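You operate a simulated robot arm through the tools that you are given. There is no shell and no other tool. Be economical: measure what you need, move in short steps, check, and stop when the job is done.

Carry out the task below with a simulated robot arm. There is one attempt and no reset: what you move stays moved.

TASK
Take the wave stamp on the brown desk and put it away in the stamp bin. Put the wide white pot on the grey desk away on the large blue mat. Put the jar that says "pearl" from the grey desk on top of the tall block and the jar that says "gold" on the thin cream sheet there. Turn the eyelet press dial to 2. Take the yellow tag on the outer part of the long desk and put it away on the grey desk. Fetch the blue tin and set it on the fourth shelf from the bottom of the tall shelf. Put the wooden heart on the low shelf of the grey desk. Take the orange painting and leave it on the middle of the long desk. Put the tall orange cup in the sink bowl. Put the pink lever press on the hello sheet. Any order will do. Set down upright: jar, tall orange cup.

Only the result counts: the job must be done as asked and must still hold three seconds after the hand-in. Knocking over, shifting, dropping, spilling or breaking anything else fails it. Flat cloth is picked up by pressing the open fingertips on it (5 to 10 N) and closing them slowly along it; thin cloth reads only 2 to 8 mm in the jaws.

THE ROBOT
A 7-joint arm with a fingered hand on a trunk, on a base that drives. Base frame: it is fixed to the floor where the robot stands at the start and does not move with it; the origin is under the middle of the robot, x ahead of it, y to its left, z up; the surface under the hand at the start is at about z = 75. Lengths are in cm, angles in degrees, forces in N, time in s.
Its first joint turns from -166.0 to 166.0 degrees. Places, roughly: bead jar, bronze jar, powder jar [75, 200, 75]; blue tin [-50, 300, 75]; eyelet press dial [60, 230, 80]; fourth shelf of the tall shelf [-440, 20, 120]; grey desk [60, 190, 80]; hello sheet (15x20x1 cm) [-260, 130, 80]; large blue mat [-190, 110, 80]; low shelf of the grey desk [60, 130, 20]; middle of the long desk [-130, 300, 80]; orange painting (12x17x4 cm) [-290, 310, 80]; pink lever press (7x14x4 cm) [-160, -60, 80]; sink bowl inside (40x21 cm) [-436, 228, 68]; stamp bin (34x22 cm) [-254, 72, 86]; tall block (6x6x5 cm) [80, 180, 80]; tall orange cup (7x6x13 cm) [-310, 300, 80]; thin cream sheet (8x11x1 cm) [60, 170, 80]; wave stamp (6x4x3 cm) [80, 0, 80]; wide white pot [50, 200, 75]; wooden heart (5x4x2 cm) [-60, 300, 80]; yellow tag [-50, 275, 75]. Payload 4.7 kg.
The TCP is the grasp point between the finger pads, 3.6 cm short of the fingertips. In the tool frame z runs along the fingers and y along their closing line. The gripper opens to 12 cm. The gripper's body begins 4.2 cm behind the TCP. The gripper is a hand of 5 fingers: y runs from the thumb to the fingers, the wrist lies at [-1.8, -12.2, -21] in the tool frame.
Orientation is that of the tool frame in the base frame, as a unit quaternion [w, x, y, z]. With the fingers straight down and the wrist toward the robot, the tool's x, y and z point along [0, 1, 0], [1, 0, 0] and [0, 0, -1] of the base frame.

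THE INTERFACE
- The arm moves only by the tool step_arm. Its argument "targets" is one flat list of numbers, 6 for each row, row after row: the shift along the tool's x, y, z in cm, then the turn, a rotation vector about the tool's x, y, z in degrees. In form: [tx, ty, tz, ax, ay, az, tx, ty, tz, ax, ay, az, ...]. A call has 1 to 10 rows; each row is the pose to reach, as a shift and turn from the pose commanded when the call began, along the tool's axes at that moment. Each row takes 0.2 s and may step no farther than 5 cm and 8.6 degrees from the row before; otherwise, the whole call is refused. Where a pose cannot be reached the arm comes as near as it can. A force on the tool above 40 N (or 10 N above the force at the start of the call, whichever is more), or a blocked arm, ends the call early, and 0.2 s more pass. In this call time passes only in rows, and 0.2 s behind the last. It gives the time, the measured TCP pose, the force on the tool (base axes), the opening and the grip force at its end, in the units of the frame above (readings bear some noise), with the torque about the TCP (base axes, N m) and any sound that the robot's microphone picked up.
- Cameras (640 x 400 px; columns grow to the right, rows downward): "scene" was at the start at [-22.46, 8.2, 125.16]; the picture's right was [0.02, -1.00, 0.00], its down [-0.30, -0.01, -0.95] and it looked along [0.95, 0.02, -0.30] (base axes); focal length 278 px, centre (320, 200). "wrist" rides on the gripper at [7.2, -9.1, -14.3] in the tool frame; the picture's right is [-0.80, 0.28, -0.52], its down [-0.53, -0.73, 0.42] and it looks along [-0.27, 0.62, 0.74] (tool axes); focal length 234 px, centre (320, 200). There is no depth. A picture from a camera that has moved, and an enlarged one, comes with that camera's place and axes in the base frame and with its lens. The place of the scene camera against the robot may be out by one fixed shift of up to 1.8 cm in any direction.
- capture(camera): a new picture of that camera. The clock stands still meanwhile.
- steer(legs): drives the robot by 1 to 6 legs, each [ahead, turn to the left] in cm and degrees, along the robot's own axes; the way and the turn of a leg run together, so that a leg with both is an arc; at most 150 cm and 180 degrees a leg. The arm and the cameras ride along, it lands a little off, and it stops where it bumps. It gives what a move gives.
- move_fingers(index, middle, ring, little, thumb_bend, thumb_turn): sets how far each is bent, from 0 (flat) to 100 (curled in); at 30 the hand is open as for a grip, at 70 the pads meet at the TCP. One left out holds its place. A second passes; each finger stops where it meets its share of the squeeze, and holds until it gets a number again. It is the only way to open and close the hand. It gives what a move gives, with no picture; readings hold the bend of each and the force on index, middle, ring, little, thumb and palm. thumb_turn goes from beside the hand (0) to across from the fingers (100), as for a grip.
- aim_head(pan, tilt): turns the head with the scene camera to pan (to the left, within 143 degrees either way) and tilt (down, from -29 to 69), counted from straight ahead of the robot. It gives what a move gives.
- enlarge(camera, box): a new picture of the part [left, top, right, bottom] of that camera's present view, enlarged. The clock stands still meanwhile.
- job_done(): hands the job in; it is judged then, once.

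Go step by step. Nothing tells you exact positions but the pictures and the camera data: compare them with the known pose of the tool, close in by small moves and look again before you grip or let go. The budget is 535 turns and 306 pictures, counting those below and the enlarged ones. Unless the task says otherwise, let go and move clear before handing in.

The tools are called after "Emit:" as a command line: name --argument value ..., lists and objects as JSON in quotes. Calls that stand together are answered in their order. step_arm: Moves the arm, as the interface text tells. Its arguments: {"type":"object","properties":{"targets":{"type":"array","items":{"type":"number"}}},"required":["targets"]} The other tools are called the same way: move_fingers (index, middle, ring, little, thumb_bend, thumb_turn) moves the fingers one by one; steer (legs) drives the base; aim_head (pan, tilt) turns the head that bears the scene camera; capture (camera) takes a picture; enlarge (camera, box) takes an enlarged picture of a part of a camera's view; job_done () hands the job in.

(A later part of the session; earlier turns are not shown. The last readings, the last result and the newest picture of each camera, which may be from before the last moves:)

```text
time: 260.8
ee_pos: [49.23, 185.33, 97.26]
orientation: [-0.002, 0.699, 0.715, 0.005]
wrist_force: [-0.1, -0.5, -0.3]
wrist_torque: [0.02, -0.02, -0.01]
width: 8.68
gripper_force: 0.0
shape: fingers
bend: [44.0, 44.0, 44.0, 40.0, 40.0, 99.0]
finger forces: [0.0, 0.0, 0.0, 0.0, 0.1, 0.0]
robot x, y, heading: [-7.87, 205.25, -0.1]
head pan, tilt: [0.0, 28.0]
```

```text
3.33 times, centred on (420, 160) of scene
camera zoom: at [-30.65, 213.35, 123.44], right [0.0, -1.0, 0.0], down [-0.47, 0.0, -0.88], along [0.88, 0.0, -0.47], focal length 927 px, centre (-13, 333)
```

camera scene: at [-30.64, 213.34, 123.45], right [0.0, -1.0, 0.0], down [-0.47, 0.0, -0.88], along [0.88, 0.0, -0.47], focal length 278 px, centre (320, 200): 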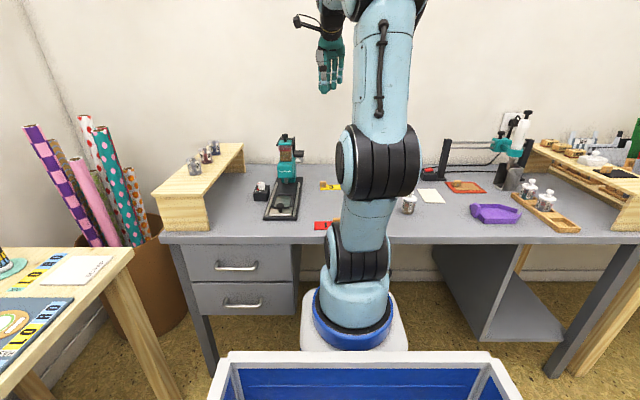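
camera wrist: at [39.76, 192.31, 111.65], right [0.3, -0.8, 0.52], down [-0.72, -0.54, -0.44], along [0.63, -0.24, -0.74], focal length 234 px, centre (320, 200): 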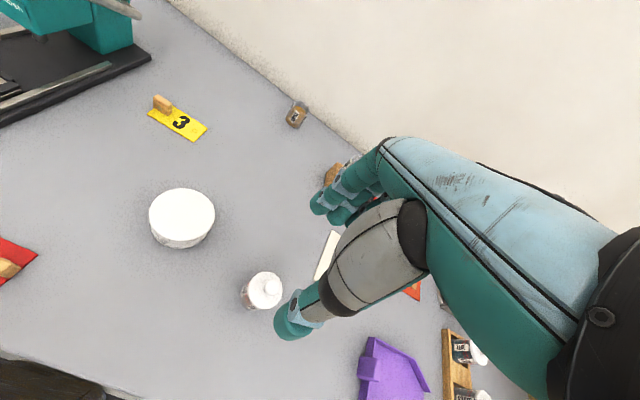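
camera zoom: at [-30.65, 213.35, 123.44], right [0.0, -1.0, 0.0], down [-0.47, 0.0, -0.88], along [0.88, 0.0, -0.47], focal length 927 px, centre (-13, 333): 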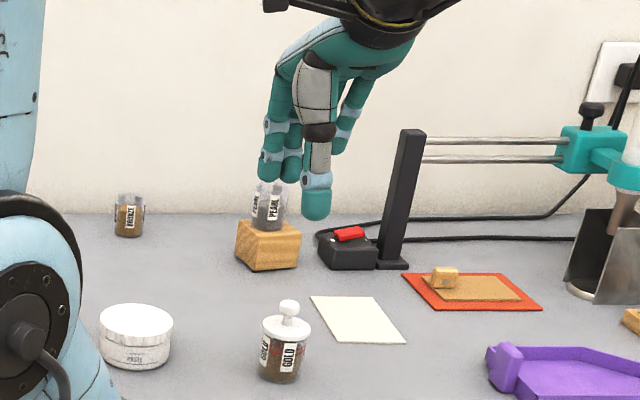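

Emit:
enlarge --camera "wrist" --box '[210, 240, 330, 340]'

```text
4.00 times, centred on (270, 290) of wrist
camera zoom: at [39.76, 192.31, 111.65], right [0.3, -0.8, 0.52], down [-0.72, -0.54, -0.44], along [0.63, -0.24, -0.74], focal length 937 px, centre (520, -160)
```

zoom: 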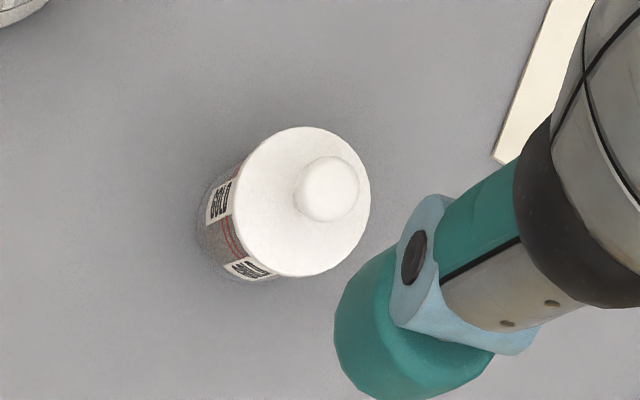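

Gold jar centre ≈ [48.4, 184.2], lid top z ≈ 81. I align and lower.

Emit:
step_arm --targets '[-1.1, -0.8, 3, 0, 0, 0, -1.1, -0.8, 7, 0, 0, 0, -1.1, -0.8, 11, 0, 0, 0, -1.1, -0.8, 13.5, 0, 0, 0]'

Emit:
capture --camera "wrist"

```text
time: 261.8
ee_pos: [48.65, 183.97, 83.83]
orientation: [-0.002, 0.698, 0.716, 0.007]
wrist_force: [0.5, -0.8, 0.4]
wrist_torque: [-0.02, -0.01, 0.02]
width: 8.65
gripper_force: 0.1
shape: fingers
bend: [44.0, 44.0, 44.0, 40.0, 40.0, 99.0]
finger forces: [0.1, 0.0, 0.0, 0.0, 0.1, 0.1]
robot x, y, heading: [-7.76, 205.15, 0.1]
head pan, tilt: [0.0, 28.0]
```

```text
179 pictures are left
camera wrist: at [39.24, 191.01, 98.1], right [0.3, -0.8, 0.52], down [-0.72, -0.55, -0.44], along [0.63, -0.24, -0.74], focal length 234 px, centre (320, 200)
```

wrist: 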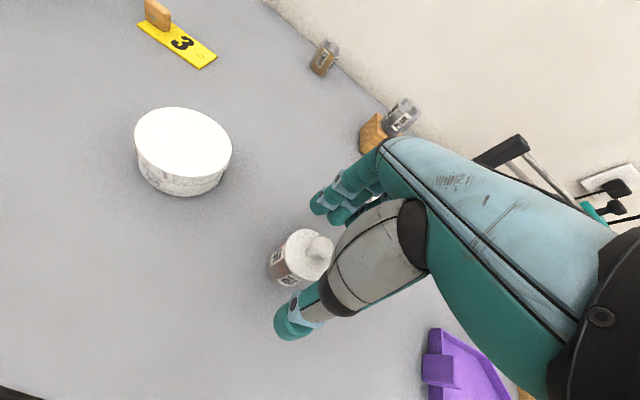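

Emit:
step_arm --targets '[0, 0, 1.5, 0, 0, 0, 0, 0, 2.7, 0, 0, 0, 0, 0, 3.6, 0, 0, 0]'

Emit:
move_fingers --index 60 --middle 60 --ring 60 --little 50 --thumb_bend 56

Emit:
enlarge --camera "wrist" --box '[200, 150, 440, 350]'

```text
time: 262.6
ee_pos: [48.61, 184.24, 80.21]
orientation: [-0.003, 0.698, 0.716, 0.006]
wrist_force: [0.1, 0.5, 0.3]
wrist_torque: [0.03, 0.0, 0.0]
width: 8.65
gripper_force: 0.1
shape: fingers
bend: [44.0, 44.0, 44.0, 40.0, 40.0, 99.0]
finger forces: [0.0, 0.0, 0.1, 0.0, 0.0, 0.1]
robot x, y, heading: [-7.99, 205.38, 0.2]
head pan, tilt: [0.0, 28.0]
```

```text
time: 263.6
ee_pos: [48.59, 184.03, 80.17]
orientation: [-0.002, 0.698, 0.716, 0.006]
wrist_force: [-0.8, 0.7, 0.0]
wrist_torque: [-0.03, -0.03, 0.01]
width: 4.16
gripper_force: 0.8
shape: fingers
bend: [59.0, 60.0, 60.0, 50.0, 55.0, 100.0]
finger forces: [0.6, 0.3, 0.0, 0.1, 0.9, 0.1]
robot x, y, heading: [-7.67, 205.46, -0.1]
head pan, tilt: [0.0, 28.0]
```

```text
2.00 times, centred on (320, 250) of wrist
camera zoom: at [39.2, 191.18, 94.53], right [0.3, -0.8, 0.52], down [-0.72, -0.54, -0.44], along [0.63, -0.24, -0.74], focal length 468 px, centre (320, 100)
```

zoom: 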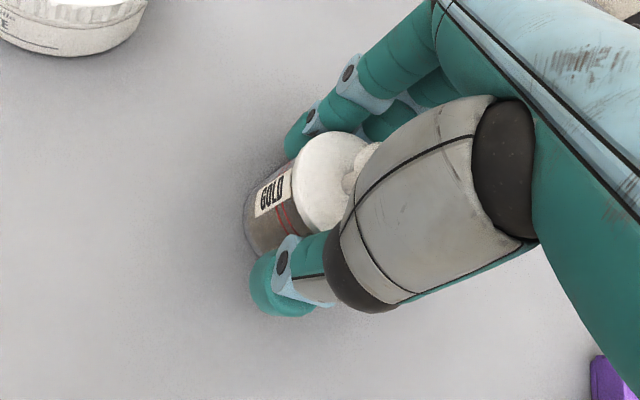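

GOLD is between the pads. I tighten and lift.

Emit:
move_fingers --index 68 --middle 68 --ring 66 --thumb_bend 64

Emit:
step_arm --targets '[0, 0, -1, 0, 0, 0, 0, 0, -4, 0, 0, 0, 0, 0, -8, 0, 0, 0, 0, 0, -12, 0, 0, 0]'

Emit:
capture --camera "wrist"

```text
time: 264.6
ee_pos: [48.6, 184.29, 80.15]
orientation: [-0.002, 0.699, 0.716, 0.006]
wrist_force: [-0.3, -0.4, -1.1]
wrist_torque: [0.02, 0.0, 0.0]
width: 3.8
gripper_force: 9.7
shape: fingers
bend: [62.0, 64.0, 66.0, 50.0, 56.0, 100.0]
finger forces: [4.7, 4.9, 0.1, 0.0, 9.8, 0.1]
robot x, y, heading: [-8.05, 205.44, 0.1]
head pan, tilt: [0.0, 28.0]
heard: snap
```

```text
time: 265.6
ee_pos: [48.4, 184.15, 92.21]
orientation: [-0.004, 0.699, 0.715, 0.008]
wrist_force: [0.7, -0.6, -1.3]
wrist_torque: [-0.03, 0.02, -0.02]
width: 3.81
gripper_force: 9.8
shape: fingers
bend: [62.0, 64.0, 66.0, 50.0, 56.0, 100.0]
finger forces: [4.7, 4.6, 0.0, 0.0, 9.8, 0.0]
robot x, y, heading: [-8.05, 205.59, -0.0]
head pan, tilt: [0.0, 28.0]
```

```text
177 pictures are left
camera wrist: at [39.01, 191.14, 106.6], right [0.3, -0.8, 0.52], down [-0.72, -0.54, -0.44], along [0.63, -0.24, -0.74], focal length 234 px, centre (320, 200)
```

wrist: 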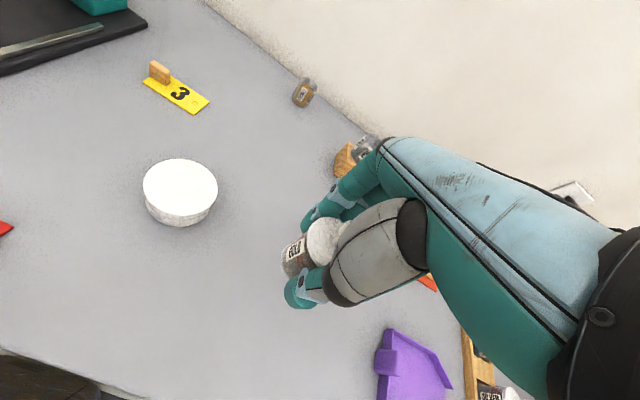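

I heard a snap while squeezing; I check the jar closely.

Emit:
enlarge --camera "wrist" --box '[260, 190, 380, 320]'

Emit:
enlarge --camera "scene" --box '[340, 80, 500, 230]'

```text
3.08 times, centred on (320, 255) of wrist
camera zoom: at [39.01, 191.14, 106.6], right [0.3, -0.8, 0.52], down [-0.72, -0.54, -0.44], along [0.63, -0.24, -0.74], focal length 720 px, centre (320, 31)
```

zoom: 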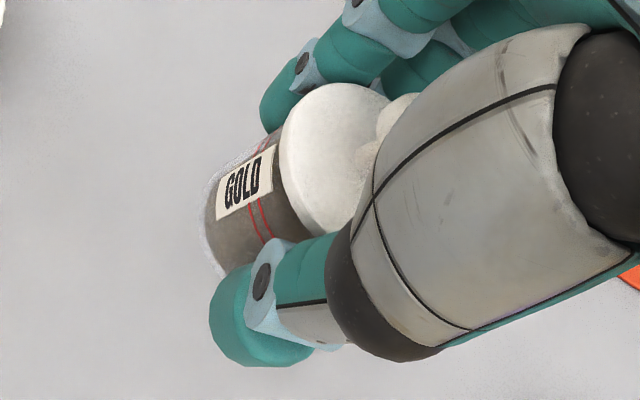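

```text
2.67 times, centred on (420, 155) of scene
camera zoom: at [-30.63, 213.33, 123.45], right [0.0, -1.0, 0.0], down [-0.47, 0.0, -0.88], along [0.88, 0.0, -0.47], focal length 741 px, centre (53, 320)
```

zoom: 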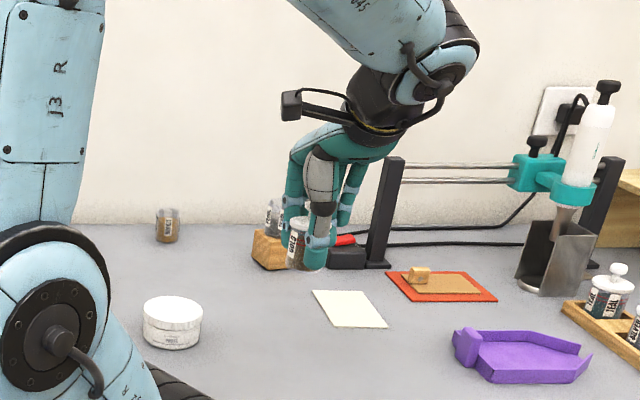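

The jar looks intact (label, lid in place). I carry it over the cream sheet centred at about [60, 172.7].

Emit:
step_arm --targets '[0, 0, -5, 0, 0, 0, -3, 3, -6, 0, 0, 0, -6, 6, -6, 0, 0, 0, -9, 9, -6, 0, 0, 0, -11.7, 11.5, -6, 0, 0, 0, -11.7, 11.5, -2, 0, 0, 0, -11.7, 11.5, 2, 0, 0, 0, -11.7, 11.5, 6, 0, 0, 0]'

Emit:
capture --camera "wrist"

```text
time: 267.4
ee_pos: [60.48, 172.74, 86.2]
orientation: [-0.002, 0.698, 0.716, 0.007]
wrist_force: [-0.4, -0.5, -1.3]
wrist_torque: [-0.05, -0.03, -0.02]
width: 3.8
gripper_force: 9.3
shape: fingers
bend: [62.0, 64.0, 66.0, 50.0, 56.0, 100.0]
finger forces: [4.8, 4.7, 0.0, 0.0, 9.6, 0.0]
robot x, y, heading: [-7.65, 205.63, 0.1]
head pan, tilt: [0.0, 28.0]
```

```text
174 pictures are left
camera wrist: at [51.01, 179.78, 100.56], right [0.3, -0.8, 0.52], down [-0.72, -0.55, -0.44], along [0.63, -0.24, -0.74], focal length 234 px, centre (320, 200)
```

wrist: 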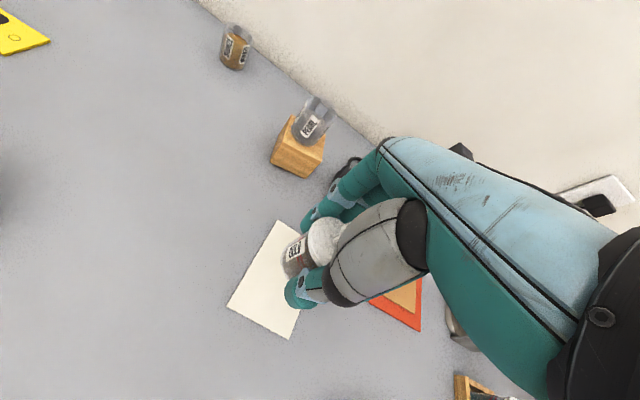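

The jar is right over the sheet's middle. I lower onto it.

Emit:
step_arm --targets '[-0.4, 0, 2, 0, 0, 0, -0.4, 0, 4, 0, 0, 0, -0.4, 0, 5, 0, 0, 0]'

Emit:
step_arm --targets '[0, 0, 0.4, 0, 0, 0, 0, 0, 0.8, 0, 0, 0]'

Emit:
enlarge --camera "wrist" --box '[200, 150, 440, 350]'

```text
time: 268.2
ee_pos: [60.5, 172.35, 81.07]
orientation: [-0.003, 0.698, 0.716, 0.006]
wrist_force: [-0.2, -0.5, -0.6]
wrist_torque: [0.01, 0.01, -0.03]
width: 3.79
gripper_force: 9.4
shape: fingers
bend: [62.0, 64.0, 66.0, 50.0, 56.0, 100.0]
finger forces: [4.7, 4.8, 0.0, 0.1, 9.6, 0.0]
robot x, y, heading: [-7.86, 205.51, -0.0]
head pan, tilt: [0.0, 28.0]
```

```text
time: 268.8
ee_pos: [60.55, 172.28, 80.48]
orientation: [-0.002, 0.698, 0.716, 0.006]
wrist_force: [-1.0, -0.7, 1.3]
wrist_torque: [-0.02, 0.02, 0.01]
width: 3.81
gripper_force: 9.3
shape: fingers
bend: [62.0, 64.0, 66.0, 50.0, 56.0, 100.0]
finger forces: [4.6, 4.8, 0.0, 0.0, 10.0, 0.0]
robot x, y, heading: [-7.83, 205.39, 0.3]
head pan, tilt: [0.0, 28.0]
```

```text
2.00 times, centred on (320, 250) of wrist
camera zoom: at [51.15, 179.4, 94.79], right [0.3, -0.8, 0.52], down [-0.72, -0.54, -0.44], along [0.63, -0.24, -0.74], focal length 468 px, centre (320, 100)
```

zoom: 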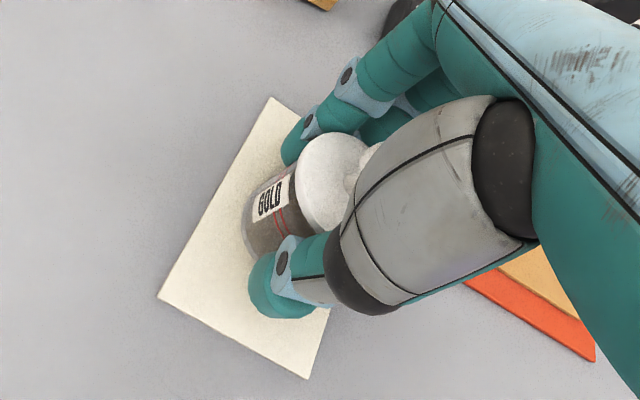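

Touching. Release and rise.

Emit:
step_arm --targets '[0, 0, 0.2, 0, 0, 0]'

Emit:
move_fingers --index 53 --middle 53 --ring 53 --little 46 --thumb_bend 47

Emit:
move_fingers --index 42 --middle 42 --ring 42 --little 40 --thumb_bend 39

Emit:
enlarge --camera "wrist" --box '[200, 150, 440, 350]'

```text
time: 269.2
ee_pos: [60.63, 172.46, 80.3]
orientation: [-0.001, 0.698, 0.716, 0.007]
wrist_force: [0.2, 2.2, 12.8]
wrist_torque: [0.01, 0.15, 0.0]
width: 3.78
gripper_force: 10.3
shape: fingers
bend: [62.0, 64.0, 66.0, 50.0, 57.0, 100.0]
finger forces: [5.6, 5.5, 0.0, 0.1, 11.0, 0.0]
robot x, y, heading: [-7.89, 205.02, -0.2]
head pan, tilt: [0.0, 28.0]
```

```text
time: 270.2
ee_pos: [60.59, 172.43, 80.1]
orientation: [-0.003, 0.698, 0.716, 0.006]
wrist_force: [-0.3, 1.1, -0.4]
wrist_torque: [-0.03, -0.01, 0.03]
width: 6.23
gripper_force: 0.0
shape: fingers
bend: [53.0, 53.0, 53.0, 46.0, 47.0, 100.0]
finger forces: [0.1, 0.0, 0.0, 0.0, 0.0, 0.0]
robot x, y, heading: [-7.96, 205.39, 0.1]
head pan, tilt: [0.0, 28.0]
```

```text
time: 271.2
ee_pos: [60.55, 172.39, 80.1]
orientation: [-0.003, 0.698, 0.716, 0.006]
wrist_force: [0.0, 0.6, -0.5]
wrist_torque: [-0.02, 0.05, 0.0]
width: 9.06
gripper_force: 0.1
shape: fingers
bend: [42.0, 42.0, 42.0, 40.0, 39.0, 99.0]
finger forces: [0.0, 0.0, 0.0, 0.1, 0.0, 0.0]
robot x, y, heading: [-7.84, 205.32, 0.1]
head pan, tilt: [0.0, 28.0]
```

```text
2.00 times, centred on (320, 250) of wrist
camera zoom: at [51.11, 179.38, 94.51], right [0.3, -0.8, 0.52], down [-0.72, -0.54, -0.44], along [0.63, -0.24, -0.74], focal length 468 px, centre (320, 100)
```

zoom: 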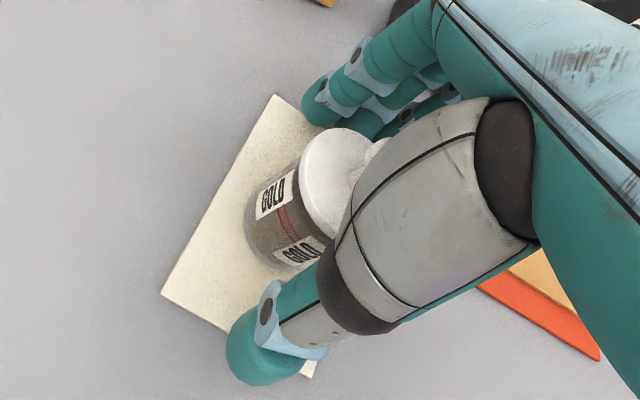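

Emit:
step_arm --targets '[0, 0, -3, 0, 0, 0, 0, 0, -8, 0, 0, 0, 0, 0, -13, 0, 0, 0, 0, 0, -18, 0, 0, 0, 0, 0, -23, 0, 0, 0, 0, 0, -28, 0, 0, 0, 0, 0, -33, 0, 0, 0]'

Emit:
capture --camera "wrist"

Emit:
capture --camera "scene"

```text
time: 272.8
ee_pos: [60.42, 172.16, 112.8]
orientation: [-0.004, 0.698, 0.716, 0.006]
wrist_force: [0.1, 0.1, -0.2]
wrist_torque: [0.06, 0.03, 0.03]
width: 9.09
gripper_force: 0.1
shape: fingers
bend: [42.0, 42.0, 42.0, 40.0, 39.0, 99.0]
finger forces: [0.0, 0.0, 0.0, 0.0, 0.0, 0.1]
robot x, y, heading: [-8.25, 205.38, -0.3]
head pan, tilt: [0.0, 28.0]
```

```text
171 pictures are left
camera wrist: at [50.92, 179.04, 127.21], right [0.3, -0.8, 0.52], down [-0.72, -0.54, -0.44], along [0.63, -0.24, -0.74], focal length 234 px, centre (320, 200)
```

wrist: 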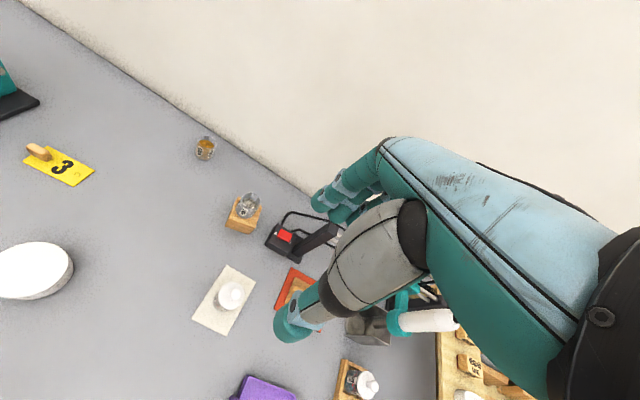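

```text
170 pictures are left
camera scene: at [-30.62, 213.32, 123.45], right [0.0, -1.0, 0.0], down [-0.47, 0.0, -0.88], along [0.88, 0.0, -0.47], focal length 278 px, centre (320, 200)
```

scene: 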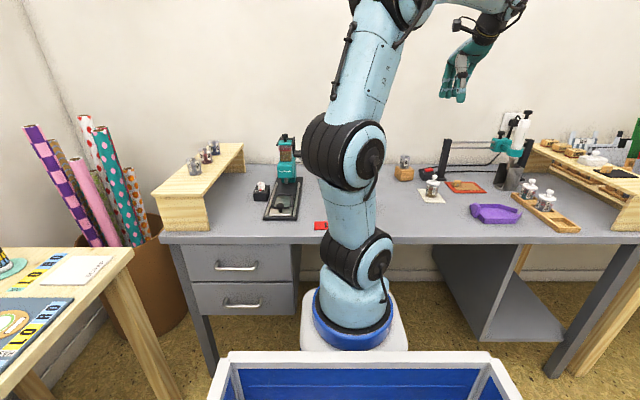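

Both jars are placed. Next the wooden heart. I bring the arm to the front and drive back to the long desk.

Emit:
step_arm --targets '[4.8, -0.6, 0, 0, 0, 0, 9.6, -1.2, 0, 0, 0, 0, 14.4, -1.8, 0, 0, 0, 0, 19.2, -2.4, 0, 0, 0, 0, 24, -3, 0, 0, 0, 0, 28.8, -3.6, 0, 0, 0, 0, 33, -4, 0, 0, 0, 0]'

Emit:
steer --legs '[[-50, 0], [0, 90], [15, 0]]'

Emit:
capture --camera "wrist"

```text
time: 274.4
ee_pos: [55.35, 204.84, 113.54]
orientation: [-0.002, 0.698, 0.716, 0.007]
wrist_force: [0.1, -0.1, -1.2]
wrist_torque: [-0.03, -0.02, 0.03]
width: 9.07
gripper_force: 0.1
shape: fingers
bend: [42.0, 42.0, 42.0, 40.0, 39.0, 99.0]
finger forces: [0.1, 0.0, 0.0, 0.0, 0.1, 0.0]
robot x, y, heading: [-7.88, 205.24, 0.1]
head pan, tilt: [0.0, 28.0]
```

```text
time: 282.1
ee_pos: [-56.62, 283.3, 113.37]
orientation: [-0.006, -0.003, 1.0, 0.002]
wrist_force: [0.3, -0.2, 0.2]
wrist_torque: [-0.02, -0.01, -0.01]
width: 9.09
gripper_force: 0.1
shape: fingers
bend: [42.0, 42.0, 42.0, 40.0, 39.0, 99.0]
finger forces: [0.0, 0.0, 0.1, 0.1, 0.0, 0.1]
robot x, y, heading: [-58.43, 220.18, 88.7]
head pan, tilt: [0.0, 28.0]
```

```text
169 pictures are left
camera wrist: at [-63.69, 274.18, 127.71], right [0.81, 0.28, 0.52], down [0.53, -0.73, -0.44], along [0.25, 0.63, -0.74], focal length 234 px, centre (320, 200)
```

wrist: 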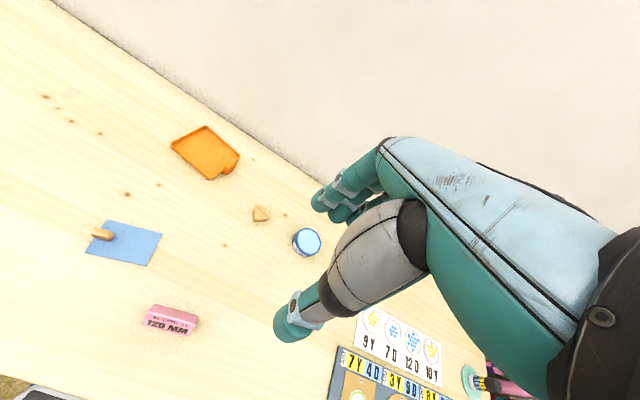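

The heart is at about [-59.2, 303.3]. I move over it.

Emit:
step_arm --targets '[0.6, 4.8, 0, 0, 0, 0, 1.2, 9.6, 0, 0, 0, 0, 1.8, 14.4, 1, 0, 0, 0, 2.4, 19, 2, 0, 0, 0, 2.5, 20, 6, 0, 0, 0, 2.5, 20, 11, 0, 0, 0, 2.5, 20, 16, 0, 0, 0, 2.5, 20, 21, 0, 0, 0, 2.5, 20, 24, 0, 0, 0]'

Emit:
capture --camera "wrist"

Emit:
enlarge --camera "wrist" --box '[220, 200, 360, 320]'

```text
time: 284.1
ee_pos: [-59.61, 303.42, 89.61]
orientation: [-0.006, -0.003, 1.0, 0.003]
wrist_force: [-0.3, -0.5, 0.8]
wrist_torque: [0.01, 0.0, -0.01]
width: 9.12
gripper_force: 0.1
shape: fingers
bend: [42.0, 42.0, 42.0, 40.0, 39.0, 99.0]
finger forces: [0.0, 0.0, 0.1, 0.0, 0.1, 0.0]
robot x, y, heading: [-58.68, 220.15, 89.0]
head pan, tilt: [0.0, 28.0]
```

```text
168 pictures are left
camera wrist: at [-66.66, 294.33, 103.92], right [0.81, 0.28, 0.52], down [0.53, -0.73, -0.44], along [0.25, 0.63, -0.74], focal length 234 px, centre (320, 200)
```

wrist: 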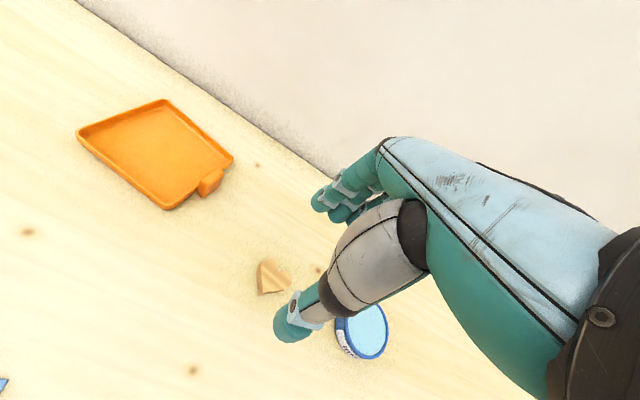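

```text
3.33 times, centred on (290, 260) of wrist
camera zoom: at [-66.66, 294.33, 103.92], right [0.81, 0.28, 0.52], down [0.53, -0.73, -0.44], along [0.25, 0.63, -0.74], focal length 781 px, centre (420, 0)
```

zoom: 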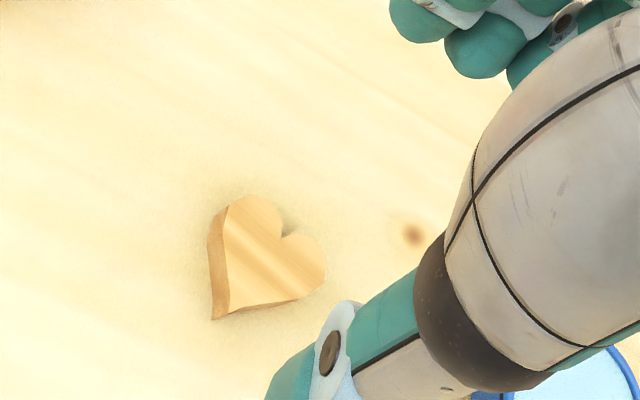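

The heart's tip points to the robot, its lobes away: thumb on the tip and fingers on the lobes works. I lower and close.

Emit:
step_arm --targets '[-0.3, 0.1, 4, 0, 0, 0, -0.3, 0.1, 8, 0, 0, 0, -0.3, 0.1, 10, 0, 0, 0, -0.3, 0.1, 10.6, 0, 0, 0]'

Emit:
enlarge --camera "wrist" --box '[200, 150, 440, 350]'

```text
time: 285.1
ee_pos: [-59.37, 303.5, 78.97]
orientation: [-0.006, -0.002, 1.0, 0.006]
wrist_force: [0.5, 0.1, 9.2]
wrist_torque: [0.52, -0.19, -0.04]
width: 9.14
gripper_force: 4.6
shape: fingers
bend: [42.0, 41.0, 42.0, 40.0, 39.0, 99.0]
finger forces: [0.0, 9.7, 0.0, 0.0, 0.0, 0.1]
robot x, y, heading: [-58.55, 219.95, 88.9]
head pan, tilt: [0.0, 28.0]
```

```text
2.00 times, centred on (320, 250) of wrist
camera zoom: at [-66.41, 294.36, 93.29], right [0.81, 0.28, 0.52], down [0.53, -0.73, -0.44], along [0.25, 0.63, -0.73], focal length 468 px, centre (320, 100)
```

zoom: 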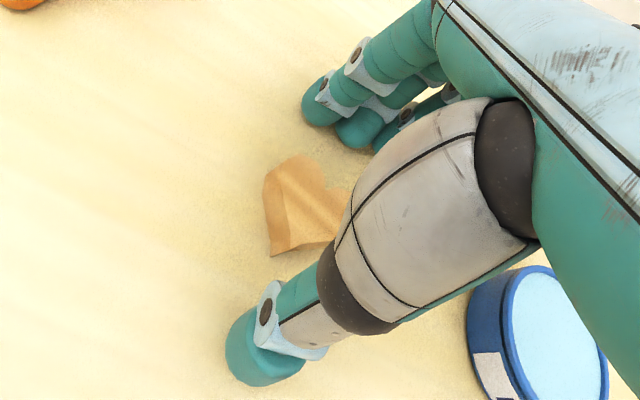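

The middle fingertip touches the desk; I raise slightly and close.

Emit:
step_arm --targets '[0, 0, -0.3, 0, 0, 0]'

Emit:
move_fingers --index 62 --middle 62 --ring 62 --little 50 --thumb_bend 60

Emit:
enlarge --camera "wrist" --box '[200, 150, 440, 350]'

```text
time: 285.5
ee_pos: [-59.36, 303.43, 79.07]
orientation: [-0.006, -0.003, 1.0, 0.002]
wrist_force: [0.3, -0.3, 2.9]
wrist_torque: [0.2, -0.08, 0.05]
width: 9.11
gripper_force: 1.4
shape: fingers
bend: [42.0, 41.0, 42.0, 40.0, 39.0, 99.0]
finger forces: [0.0, 3.6, 0.0, 0.0, 0.0, 0.0]
robot x, y, heading: [-58.13, 219.87, 89.0]
head pan, tilt: [0.0, 28.0]
```

```text
time: 286.5
ee_pos: [-59.43, 303.41, 79.08]
orientation: [-0.006, -0.003, 1.0, 0.002]
wrist_force: [0.0, -0.5, 0.1]
wrist_torque: [0.01, 0.0, 0.01]
width: 3.98
gripper_force: 2.4
shape: fingers
bend: [59.0, 61.0, 62.0, 50.0, 57.0, 100.0]
finger forces: [2.7, 0.8, 0.0, 0.1, 3.1, 0.0]
robot x, y, heading: [-58.34, 219.97, 88.8]
head pan, tilt: [0.0, 28.0]
```

```text
2.00 times, centred on (320, 250) of wrist
camera zoom: at [-66.4, 294.33, 93.42], right [0.81, 0.28, 0.52], down [0.53, -0.73, -0.43], along [0.25, 0.63, -0.74], focal length 468 px, centre (320, 100)
```

zoom: 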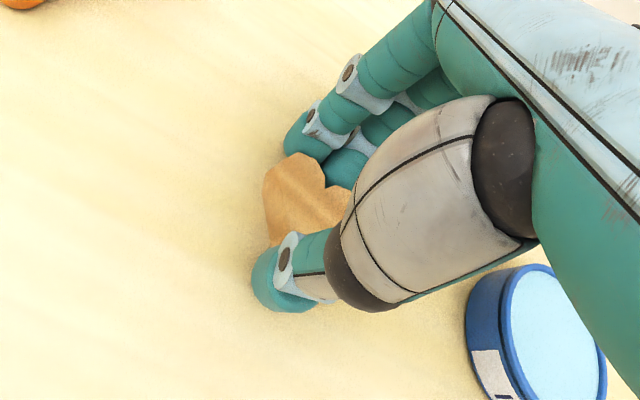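

Good hold geometry. I squeeze and lift.

Emit:
move_fingers --index 68 --middle 68 --ring 66 --thumb_bend 66

Emit:
step_arm --targets '[0, 0, -1, 0, 0, 0, 0, 0, -5, 0, 0, 0, 0, 0, -10, 0, 0, 0, 0, 0, -15, 0, 0, 0, 0, 0, -20, 0, 0, 0, 0, 0, -25, 0, 0, 0, 0, 0, -30, 0, 0, 0, 0, -4, -33, 0, 0, 0, 0, -8, -35, 0, 0, 0, 0, -12, -36, 0, 0, 0]'

Emit:
capture --camera "wrist"

```text
time: 287.5
ee_pos: [-59.33, 303.49, 79.06]
orientation: [-0.006, -0.002, 1.0, 0.002]
wrist_force: [0.6, 0.4, 0.2]
wrist_torque: [0.01, 0.04, 0.02]
width: 3.49
gripper_force: 7.0
shape: fingers
bend: [62.0, 66.0, 66.0, 50.0, 59.0, 100.0]
finger forces: [5.6, 1.7, 0.1, 0.0, 7.2, 0.1]
robot x, y, heading: [-58.38, 219.91, 89.0]
head pan, tilt: [0.0, 28.0]
```

```text
time: 289.7
ee_pos: [-58.88, 291.37, 115.03]
orientation: [-0.006, -0.002, 1.0, 0.002]
wrist_force: [0.1, 1.3, -1.0]
wrist_torque: [-0.05, 0.02, 0.03]
width: 3.49
gripper_force: 7.0
shape: fingers
bend: [62.0, 66.0, 66.0, 50.0, 59.0, 100.0]
finger forces: [5.8, 1.7, 0.0, 0.0, 7.2, 0.1]
robot x, y, heading: [-58.26, 219.79, 88.8]
head pan, tilt: [0.0, 28.0]
```

```text
164 pictures are left
camera wrist: at [-65.95, 282.3, 129.43], right [0.81, 0.28, 0.52], down [0.53, -0.73, -0.43], along [0.25, 0.62, -0.74], focal length 234 px, centre (320, 200)
```

wrist: 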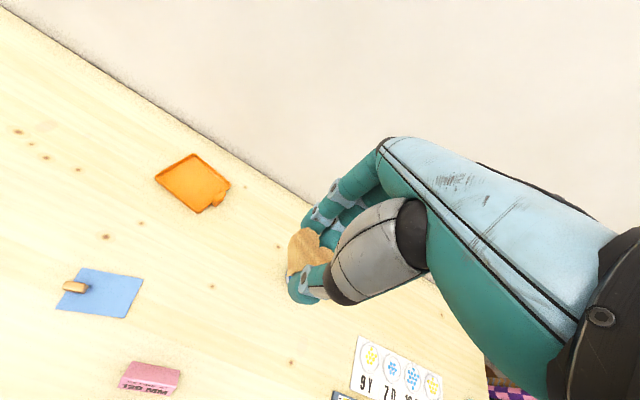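

The heart is held. I drive round to the front of the low shelf (y ≈ 126).

Emit:
steer --legs '[[-15, 0], [0, -89], [36, 0], [0, -90], [79, 0], [0, 90]]'

Emit:
aim_head --pan -5 --tilt 45

Emit:
capture --camera "scene"

```text
time: 308.4
ee_pos: [47.28, 123.07, 115.1]
orientation: [-0.004, 0.712, 0.702, 0.006]
wrist_force: [0.1, -0.8, -0.3]
wrist_torque: [0.02, 0.0, -0.04]
width: 3.37
gripper_force: 6.6
shape: fingers
bend: [62.0, 67.0, 66.0, 50.0, 60.0, 100.0]
finger forces: [5.5, 1.6, 0.0, 0.0, 6.5, 0.1]
robot x, y, heading: [-24.24, 123.77, -2.2]
head pan, tilt: [0.0, 28.0]
```

```text
time: 309.2
ee_pos: [47.24, 123.25, 115.11]
orientation: [-0.001, 0.712, 0.702, 0.007]
wrist_force: [-0.8, 0.2, 0.5]
wrist_torque: [-0.05, 0.0, 0.0]
width: 3.37
gripper_force: 6.8
shape: fingers
bend: [62.0, 67.0, 66.0, 50.0, 60.0, 100.0]
finger forces: [5.5, 1.4, 0.0, 0.1, 6.6, 0.0]
robot x, y, heading: [-23.76, 123.83, -2.3]
head pan, tilt: [-5.0, 45.0]
```

```text
163 pictures are left
camera scene: at [-47.39, 132.18, 120.87], right [-0.13, -0.99, 0.0], down [-0.7, 0.09, -0.71], along [0.7, -0.09, -0.71], focal length 278 px, centre (320, 200)
```

scene: 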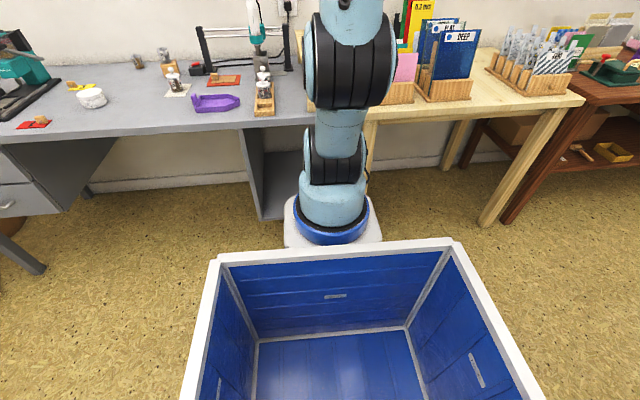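

I back off 15 cm so the hand can go down in front of the desk edge before reaching in.

Emit:
steer --legs '[[-14, 2.3]]'

Emit:
step_arm --targets '[0, -4.5, 0, 0, 0, 0, 0, -9, 0, 0, 0, 0, 0, -13, 2, 0, 0, 0]'

Emit:
aim_head --pan -20 --tilt 30

Emit:
capture --camera "scene"

```text
time: 310.5
ee_pos: [33.37, 126.25, 115.0]
orientation: [-0.003, 0.698, 0.716, 0.007]
wrist_force: [-0.4, 0.2, -0.2]
wrist_torque: [-0.02, 0.0, 0.03]
width: 3.39
gripper_force: 7.2
shape: fingers
bend: [62.0, 67.0, 66.0, 50.0, 60.0, 100.0]
finger forces: [5.4, 1.6, 0.0, 0.0, 6.6, 0.0]
robot x, y, heading: [-38.0, 123.78, 0.6]
head pan, tilt: [-5.0, 45.0]
```

```text
time: 311.3
ee_pos: [20.5, 125.87, 112.86]
orientation: [-0.003, 0.698, 0.716, 0.005]
wrist_force: [1.2, -0.6, -0.6]
wrist_torque: [0.0, 0.05, 0.05]
width: 3.37
gripper_force: 6.5
shape: fingers
bend: [62.0, 67.0, 66.0, 50.0, 60.0, 100.0]
finger forces: [5.4, 1.6, 0.0, 0.1, 6.6, 0.0]
robot x, y, heading: [-37.74, 124.23, 0.0]
head pan, tilt: [-5.0, 45.0]
```

```text
time: 312.1
ee_pos: [20.51, 125.88, 113.04]
orientation: [-0.002, 0.698, 0.716, 0.006]
wrist_force: [0.7, 0.1, 0.5]
wrist_torque: [-0.02, 0.0, -0.01]
width: 3.35
gripper_force: 7.5
shape: fingers
bend: [62.0, 67.0, 66.0, 50.0, 60.0, 100.0]
finger forces: [5.6, 1.6, 0.0, 0.0, 6.7, 0.0]
robot x, y, heading: [-37.52, 124.32, -0.0]
head pan, tilt: [-20.0, 30.0]
```

```text
162 pictures are left
camera scene: at [-61.26, 129.07, 123.12], right [-0.34, -0.94, 0.0], down [-0.47, 0.17, -0.87], along [0.81, -0.29, -0.5], focal length 278 px, centre (320, 200)
```

scene: 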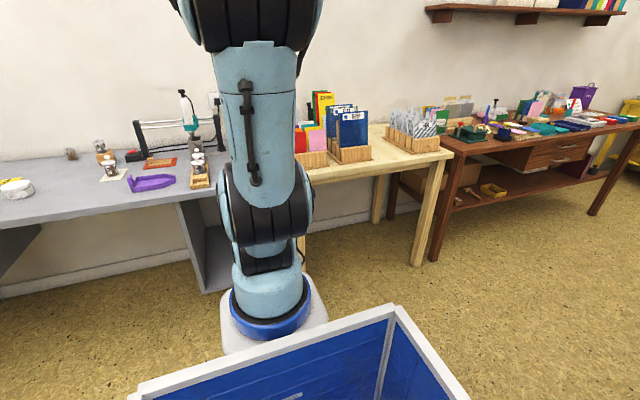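

I start lowering in front of the desk while tilting the fingers forward.

Emit:
step_arm --targets '[0, 0, 4, -4, 0, 0, 0, 0, 8, -8, 0, 0, 0, 0, 12, -12, 0, 0, 0, 0, 16, -16, 0, 0, 0, 0, 20, -20, 0, 0]'

Emit:
capture --camera "wrist"

```text
time: 313.3
ee_pos: [20.48, 126.2, 93.07]
orientation: [0.119, 0.688, 0.704, 0.13]
wrist_force: [-0.4, 0.2, 0.2]
wrist_torque: [0.03, -0.02, 0.01]
width: 3.34
gripper_force: 6.7
shape: fingers
bend: [62.0, 67.0, 66.0, 50.0, 60.0, 100.0]
finger forces: [5.3, 1.6, 0.1, 0.1, 6.6, 0.0]
robot x, y, heading: [-37.8, 124.18, -0.1]
head pan, tilt: [-20.0, 30.0]
```

```text
161 pictures are left
camera wrist: at [6.72, 133.06, 103.29], right [0.1, -0.81, 0.58], down [-0.52, -0.54, -0.66], along [0.85, -0.24, -0.48], focal length 234 px, centre (320, 200)
```

wrist: 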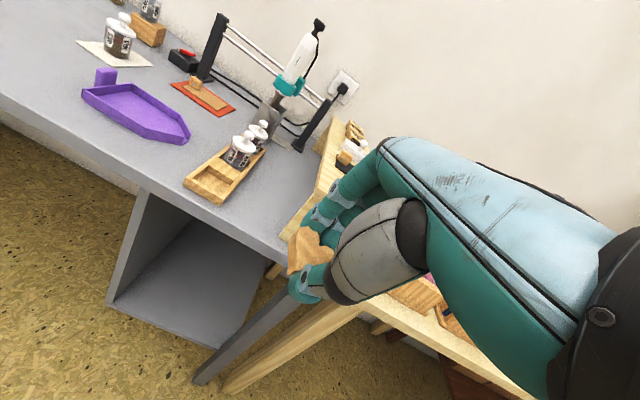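

The low shelf is visible: front edge x ≈ 42, y from 115 to 150, z ≈ 18. I lower further in front of it.

Emit:
step_arm --targets '[0.5, -1.65, 4.6, 0, 0, 0, 1, -3.3, 9.2, 0, 0, 0, 1.5, -4.95, 13.8, 0, 0, 0, 2, -6.6, 18.4, 0, 0, 0, 2.5, -8.25, 23, 0, 0, 0, 3, -9.9, 27.6, 0, 0, 0, 3.5, -11.55, 32.2, 0, 0, 0, 4, -13.2, 36.8, 0, 0, 0, 4.5, -14.85, 41.4, 0, 0, 0, 5, -16.5, 46, 0, 0, 0]'

Emit:
capture --camera "wrist"

Emit:
capture --camera "scene"

```text
time: 315.5
ee_pos: [21.3, 131.76, 44.57]
orientation: [0.121, 0.687, 0.704, 0.134]
wrist_force: [-6.9, -2.6, -8.2]
wrist_torque: [0.31, -0.7, -0.03]
width: 3.28
gripper_force: 6.6
shape: fingers
bend: [62.0, 67.0, 66.0, 50.0, 60.0, 100.0]
finger forces: [5.3, 1.5, 0.1, 0.0, 6.7, 0.0]
robot x, y, heading: [-38.23, 124.2, 0.2]
head pan, tilt: [-20.0, 30.0]
```

```text
160 pictures are left
camera wrist: at [7.39, 138.7, 54.91], right [0.1, -0.81, 0.58], down [-0.52, -0.54, -0.66], along [0.85, -0.24, -0.47], focal length 234 px, centre (320, 200)
```

wrist: 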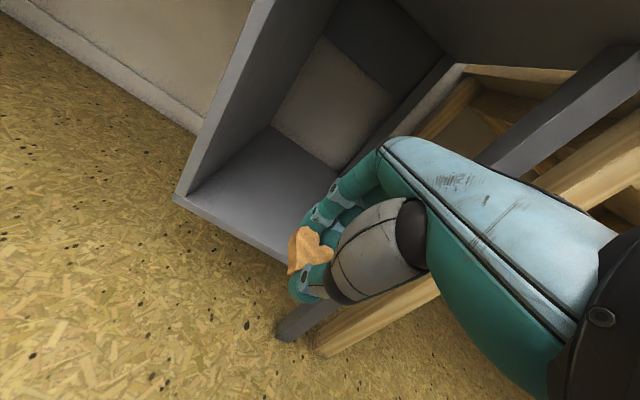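

```text
159 pictures are left
camera scene: at [-61.19, 129.09, 123.15], right [-0.34, -0.94, 0.0], down [-0.47, 0.17, -0.87], along [0.81, -0.3, -0.5], focal length 278 px, centre (320, 200)
```

scene: 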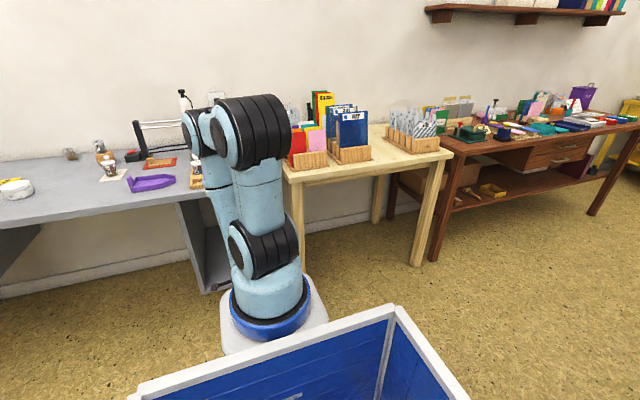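

The force reading is odd; I hold still and re-read.

Emit:
step_arm --targets '[0, 0, 0, 0, 0, 0]'

Emit:
aim_head --pan 15 --tilt 40

Emit:
capture --camera "scene"

```text
time: 315.9
ee_pos: [21.13, 131.68, 44.45]
orientation: [0.118, 0.688, 0.704, 0.13]
wrist_force: [0.3, 0.2, -1.4]
wrist_torque: [0.02, 0.02, 0.01]
width: 3.3
gripper_force: 7.0
shape: fingers
bend: [62.0, 67.0, 66.0, 50.0, 60.0, 100.0]
finger forces: [5.5, 1.5, 0.0, 0.1, 6.7, 0.0]
robot x, y, heading: [-37.84, 123.99, 0.1]
head pan, tilt: [-20.0, 30.0]
```

```text
time: 316.9
ee_pos: [21.08, 131.77, 44.4]
orientation: [0.118, 0.687, 0.705, 0.131]
wrist_force: [0.3, 0.2, -0.1]
wrist_torque: [0.03, 0.01, 0.0]
width: 3.27
gripper_force: 6.6
shape: fingers
bend: [62.0, 67.0, 66.0, 50.0, 60.0, 100.0]
finger forces: [5.5, 1.5, 0.0, 0.0, 6.8, 0.1]
robot x, y, heading: [-37.73, 123.8, 0.3]
head pan, tilt: [15.0, 40.0]
```

```text
158 pictures are left
camera scene: at [-61.55, 134.35, 121.6], right [0.26, -0.97, 0.0], down [-0.62, -0.17, -0.77], along [0.74, 0.2, -0.64], focal length 278 px, centre (320, 200)
```

scene: 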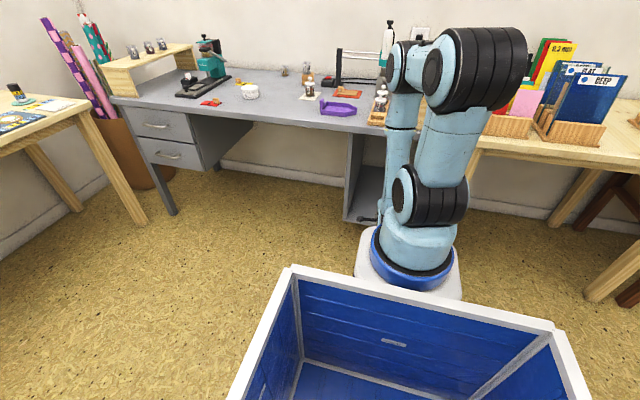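

That was only a transient. The forearm hangs nearly vertical before the desk, so I need more tilt to reach in; I move forward 14 cm while tilting 15° more.

Emit:
step_arm --targets '[0, 2.6, 1, -3, 0, 0, 0, 5.2, 2, -6, 0, 0, 0, 7.9, 2.9, -9, 0, 0, 0, 10.5, 3.8, -12, 0, 0, 0, 13.2, 4.8, -15, 0, 0]'

Emit:
capture --camera "wrist"

Emit:
capture --camera "scene"

```text
time: 318.1
ee_pos: [34.84, 132.14, 44.24]
orientation: [0.207, 0.666, 0.681, 0.221]
wrist_force: [0.6, 0.3, -0.1]
wrist_torque: [0.03, 0.01, -0.01]
width: 3.3
gripper_force: 7.3
shape: fingers
bend: [62.0, 67.0, 66.0, 50.0, 60.0, 100.0]
finger forces: [5.4, 1.5, 0.0, 0.0, 6.8, 0.0]
robot x, y, heading: [-38.0, 124.1, 0.2]
head pan, tilt: [15.0, 40.0]
```

```text
157 pictures are left
camera wrist: at [18.88, 139.05, 50.72], right [-0.05, -0.81, 0.58], down [-0.34, -0.53, -0.78], along [0.94, -0.24, -0.25], focal length 234 px, centre (320, 200)
```

wrist: 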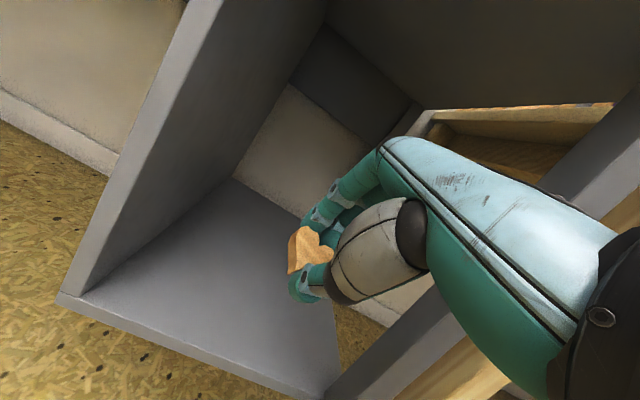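

```text
156 pictures are left
camera scene: at [-61.56, 134.36, 121.6], right [0.26, -0.97, 0.0], down [-0.62, -0.17, -0.77], along [0.74, 0.2, -0.64], focal length 278 px, centre (320, 200)
```

scene: 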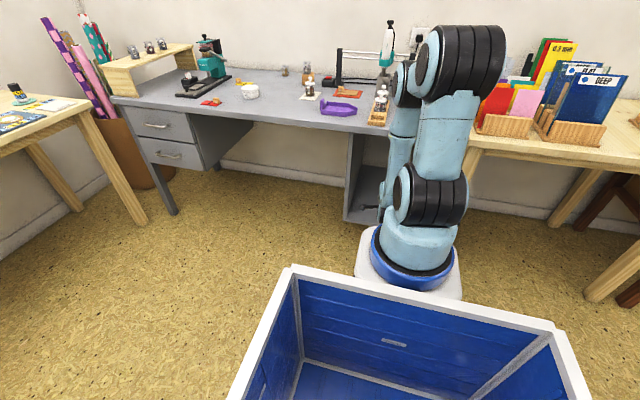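

Plenty of room. I go down 12 cm, then forward 17 cm over the shelf.

Emit:
step_arm --targets '[0, -2.3, 3.3, 0, 0, 0, 0, -4.6, 6.6, 0, 0, 0, 0, -6.8, 9.8, 0, 0, 0, 0, -3.3, 12.2, 0, 0, 0, 0, 0.2, 14.6, 0, 0, 0, 0, 3.7, 17, 0, 0, 0, 0, 7.1, 19.5, 0, 0, 0]'

Emit:
capture --camera "wrist"

Emit:
capture --camera "scene"

```text
time: 319.7
ee_pos: [51.84, 132.7, 32.16]
orientation: [0.206, 0.666, 0.682, 0.221]
wrist_force: [-1.3, 0.0, -1.4]
wrist_torque: [0.03, 0.01, -0.02]
width: 3.28
gripper_force: 6.3
shape: fingers
bend: [62.0, 67.0, 66.0, 50.0, 60.0, 100.0]
finger forces: [5.4, 1.3, 0.0, 0.1, 6.5, 0.1]
robot x, y, heading: [-38.05, 124.21, -0.2]
head pan, tilt: [15.0, 40.0]
```

```text
155 pictures are left
camera wrist: at [35.96, 139.68, 38.74], right [-0.05, -0.81, 0.58], down [-0.34, -0.53, -0.78], along [0.94, -0.24, -0.25], focal length 234 px, centre (320, 200)
```

wrist: 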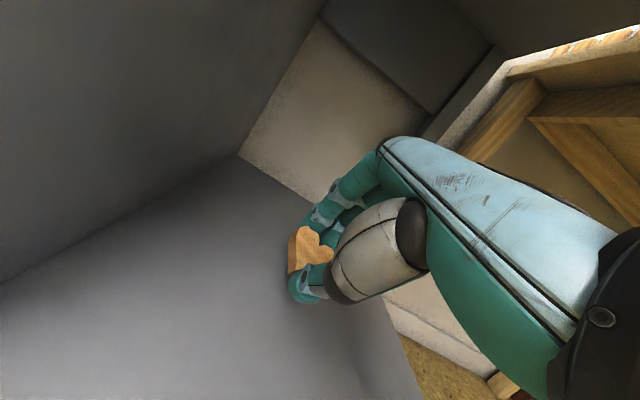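

```text
154 pictures are left
camera scene: at [-61.55, 134.36, 121.6], right [0.26, -0.97, 0.0], down [-0.62, -0.17, -0.77], along [0.74, 0.2, -0.64], focal length 278 px, centre (320, 200)
```

scene: 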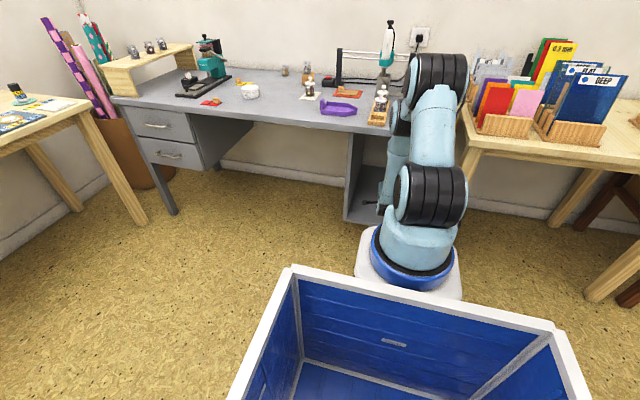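

Inside above the shelf. I lower slowly until contact.

Emit:
step_arm --targets '[0, -1.15, 1.65, 0, 0, 0, 0, -2.3, 3.3, 0, 0, 0, 0, -3.4, 4.9, 0, 0, 0]'

Emit:
step_arm --targets '[0, -0.57, 0.82, 0, 0, 0, 0, -1.14, 1.64, 0, 0, 0, 0, -1.7, 2.46, 0, 0, 0]'

Emit:
capture --camera "wrist"

```text
time: 320.5
ee_pos: [52.16, 132.93, 26.74]
orientation: [0.208, 0.665, 0.681, 0.223]
wrist_force: [-5.0, -0.6, 18.2]
wrist_torque: [-0.02, 0.24, 0.0]
width: 3.19
gripper_force: 21.7
shape: fingers
bend: [60.0, 65.0, 66.0, 50.0, 63.0, 100.0]
finger forces: [8.6, 4.0, 0.1, 0.1, 30.2, 0.1]
robot x, y, heading: [-38.43, 123.94, 0.2]
head pan, tilt: [15.0, 40.0]
```

```text
time: 320.9
ee_pos: [52.59, 132.98, 26.49]
orientation: [0.212, 0.666, 0.679, 0.227]
wrist_force: [-2.1, -1.3, 20.6]
wrist_torque: [0.02, 0.07, -0.02]
width: 3.18
gripper_force: 24.7
shape: fingers
bend: [58.0, 64.0, 66.0, 50.0, 65.0, 100.0]
finger forces: [9.8, 5.1, 0.0, 0.0, 34.5, 0.0]
robot x, y, heading: [-37.41, 124.28, 0.1]
head pan, tilt: [15.0, 40.0]
stopped in row 1: the force on the tool passed its limit at 44 N (the readings are from after the stop); the commanded pose is now the measured one
```

```text
153 pictures are left
camera wrist: at [36.53, 139.83, 32.82], right [-0.06, -0.81, 0.58], down [-0.33, -0.53, -0.78], along [0.94, -0.24, -0.23], focal length 234 px, centre (320, 200)
```

wrist: 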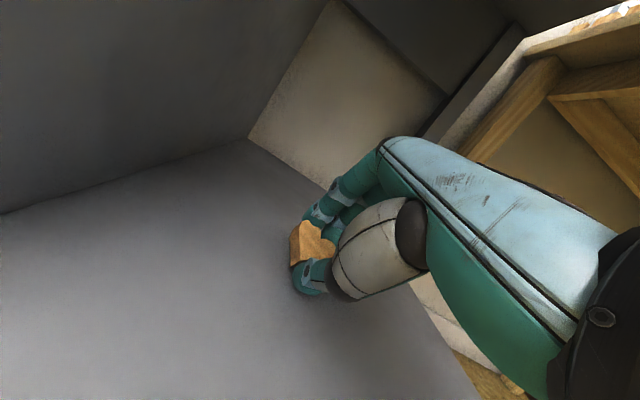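

The thumb touches the shelf. I ease up slightly and open the fingers, keeping the thumb still.

Emit:
step_arm --targets '[0, 0.45, -0.65, 0, 0, 0]'

Emit:
move_fingers --index 50 --middle 50 --ring 50 --little 46

Emit:
enlarge --camera "wrist" --box '[200, 150, 440, 350]'

```text
time: 321.3
ee_pos: [52.12, 132.93, 26.99]
orientation: [0.21, 0.665, 0.681, 0.224]
wrist_force: [-0.1, 0.9, 2.3]
wrist_torque: [0.01, 0.0, -0.02]
width: 3.22
gripper_force: 9.1
shape: fingers
bend: [61.0, 66.0, 66.0, 50.0, 61.0, 100.0]
finger forces: [6.2, 2.1, 0.1, 0.0, 9.7, 0.1]
robot x, y, heading: [-37.8, 123.86, -0.0]
head pan, tilt: [15.0, 40.0]
```

```text
time: 322.3
ee_pos: [52.34, 132.93, 27.07]
orientation: [0.209, 0.665, 0.68, 0.225]
wrist_force: [0.0, 0.0, 0.5]
wrist_torque: [0.05, 0.01, 0.01]
width: 3.93
gripper_force: 0.1
shape: fingers
bend: [50.0, 50.0, 50.0, 46.0, 66.0, 100.0]
finger forces: [0.0, 0.0, 0.0, 0.0, 0.1, 0.1]
robot x, y, heading: [-37.9, 123.98, 0.2]
head pan, tilt: [15.0, 40.0]
```

```text
2.00 times, centred on (320, 250) of wrist
camera zoom: at [36.26, 139.8, 33.42], right [-0.06, -0.81, 0.58], down [-0.33, -0.53, -0.78], along [0.94, -0.24, -0.24], focal length 468 px, centre (320, 100)
```

zoom: 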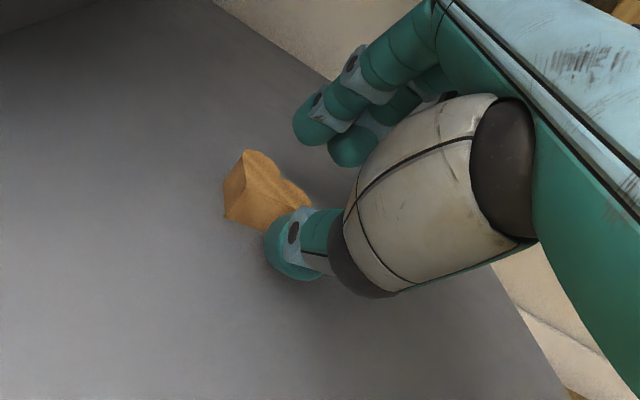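

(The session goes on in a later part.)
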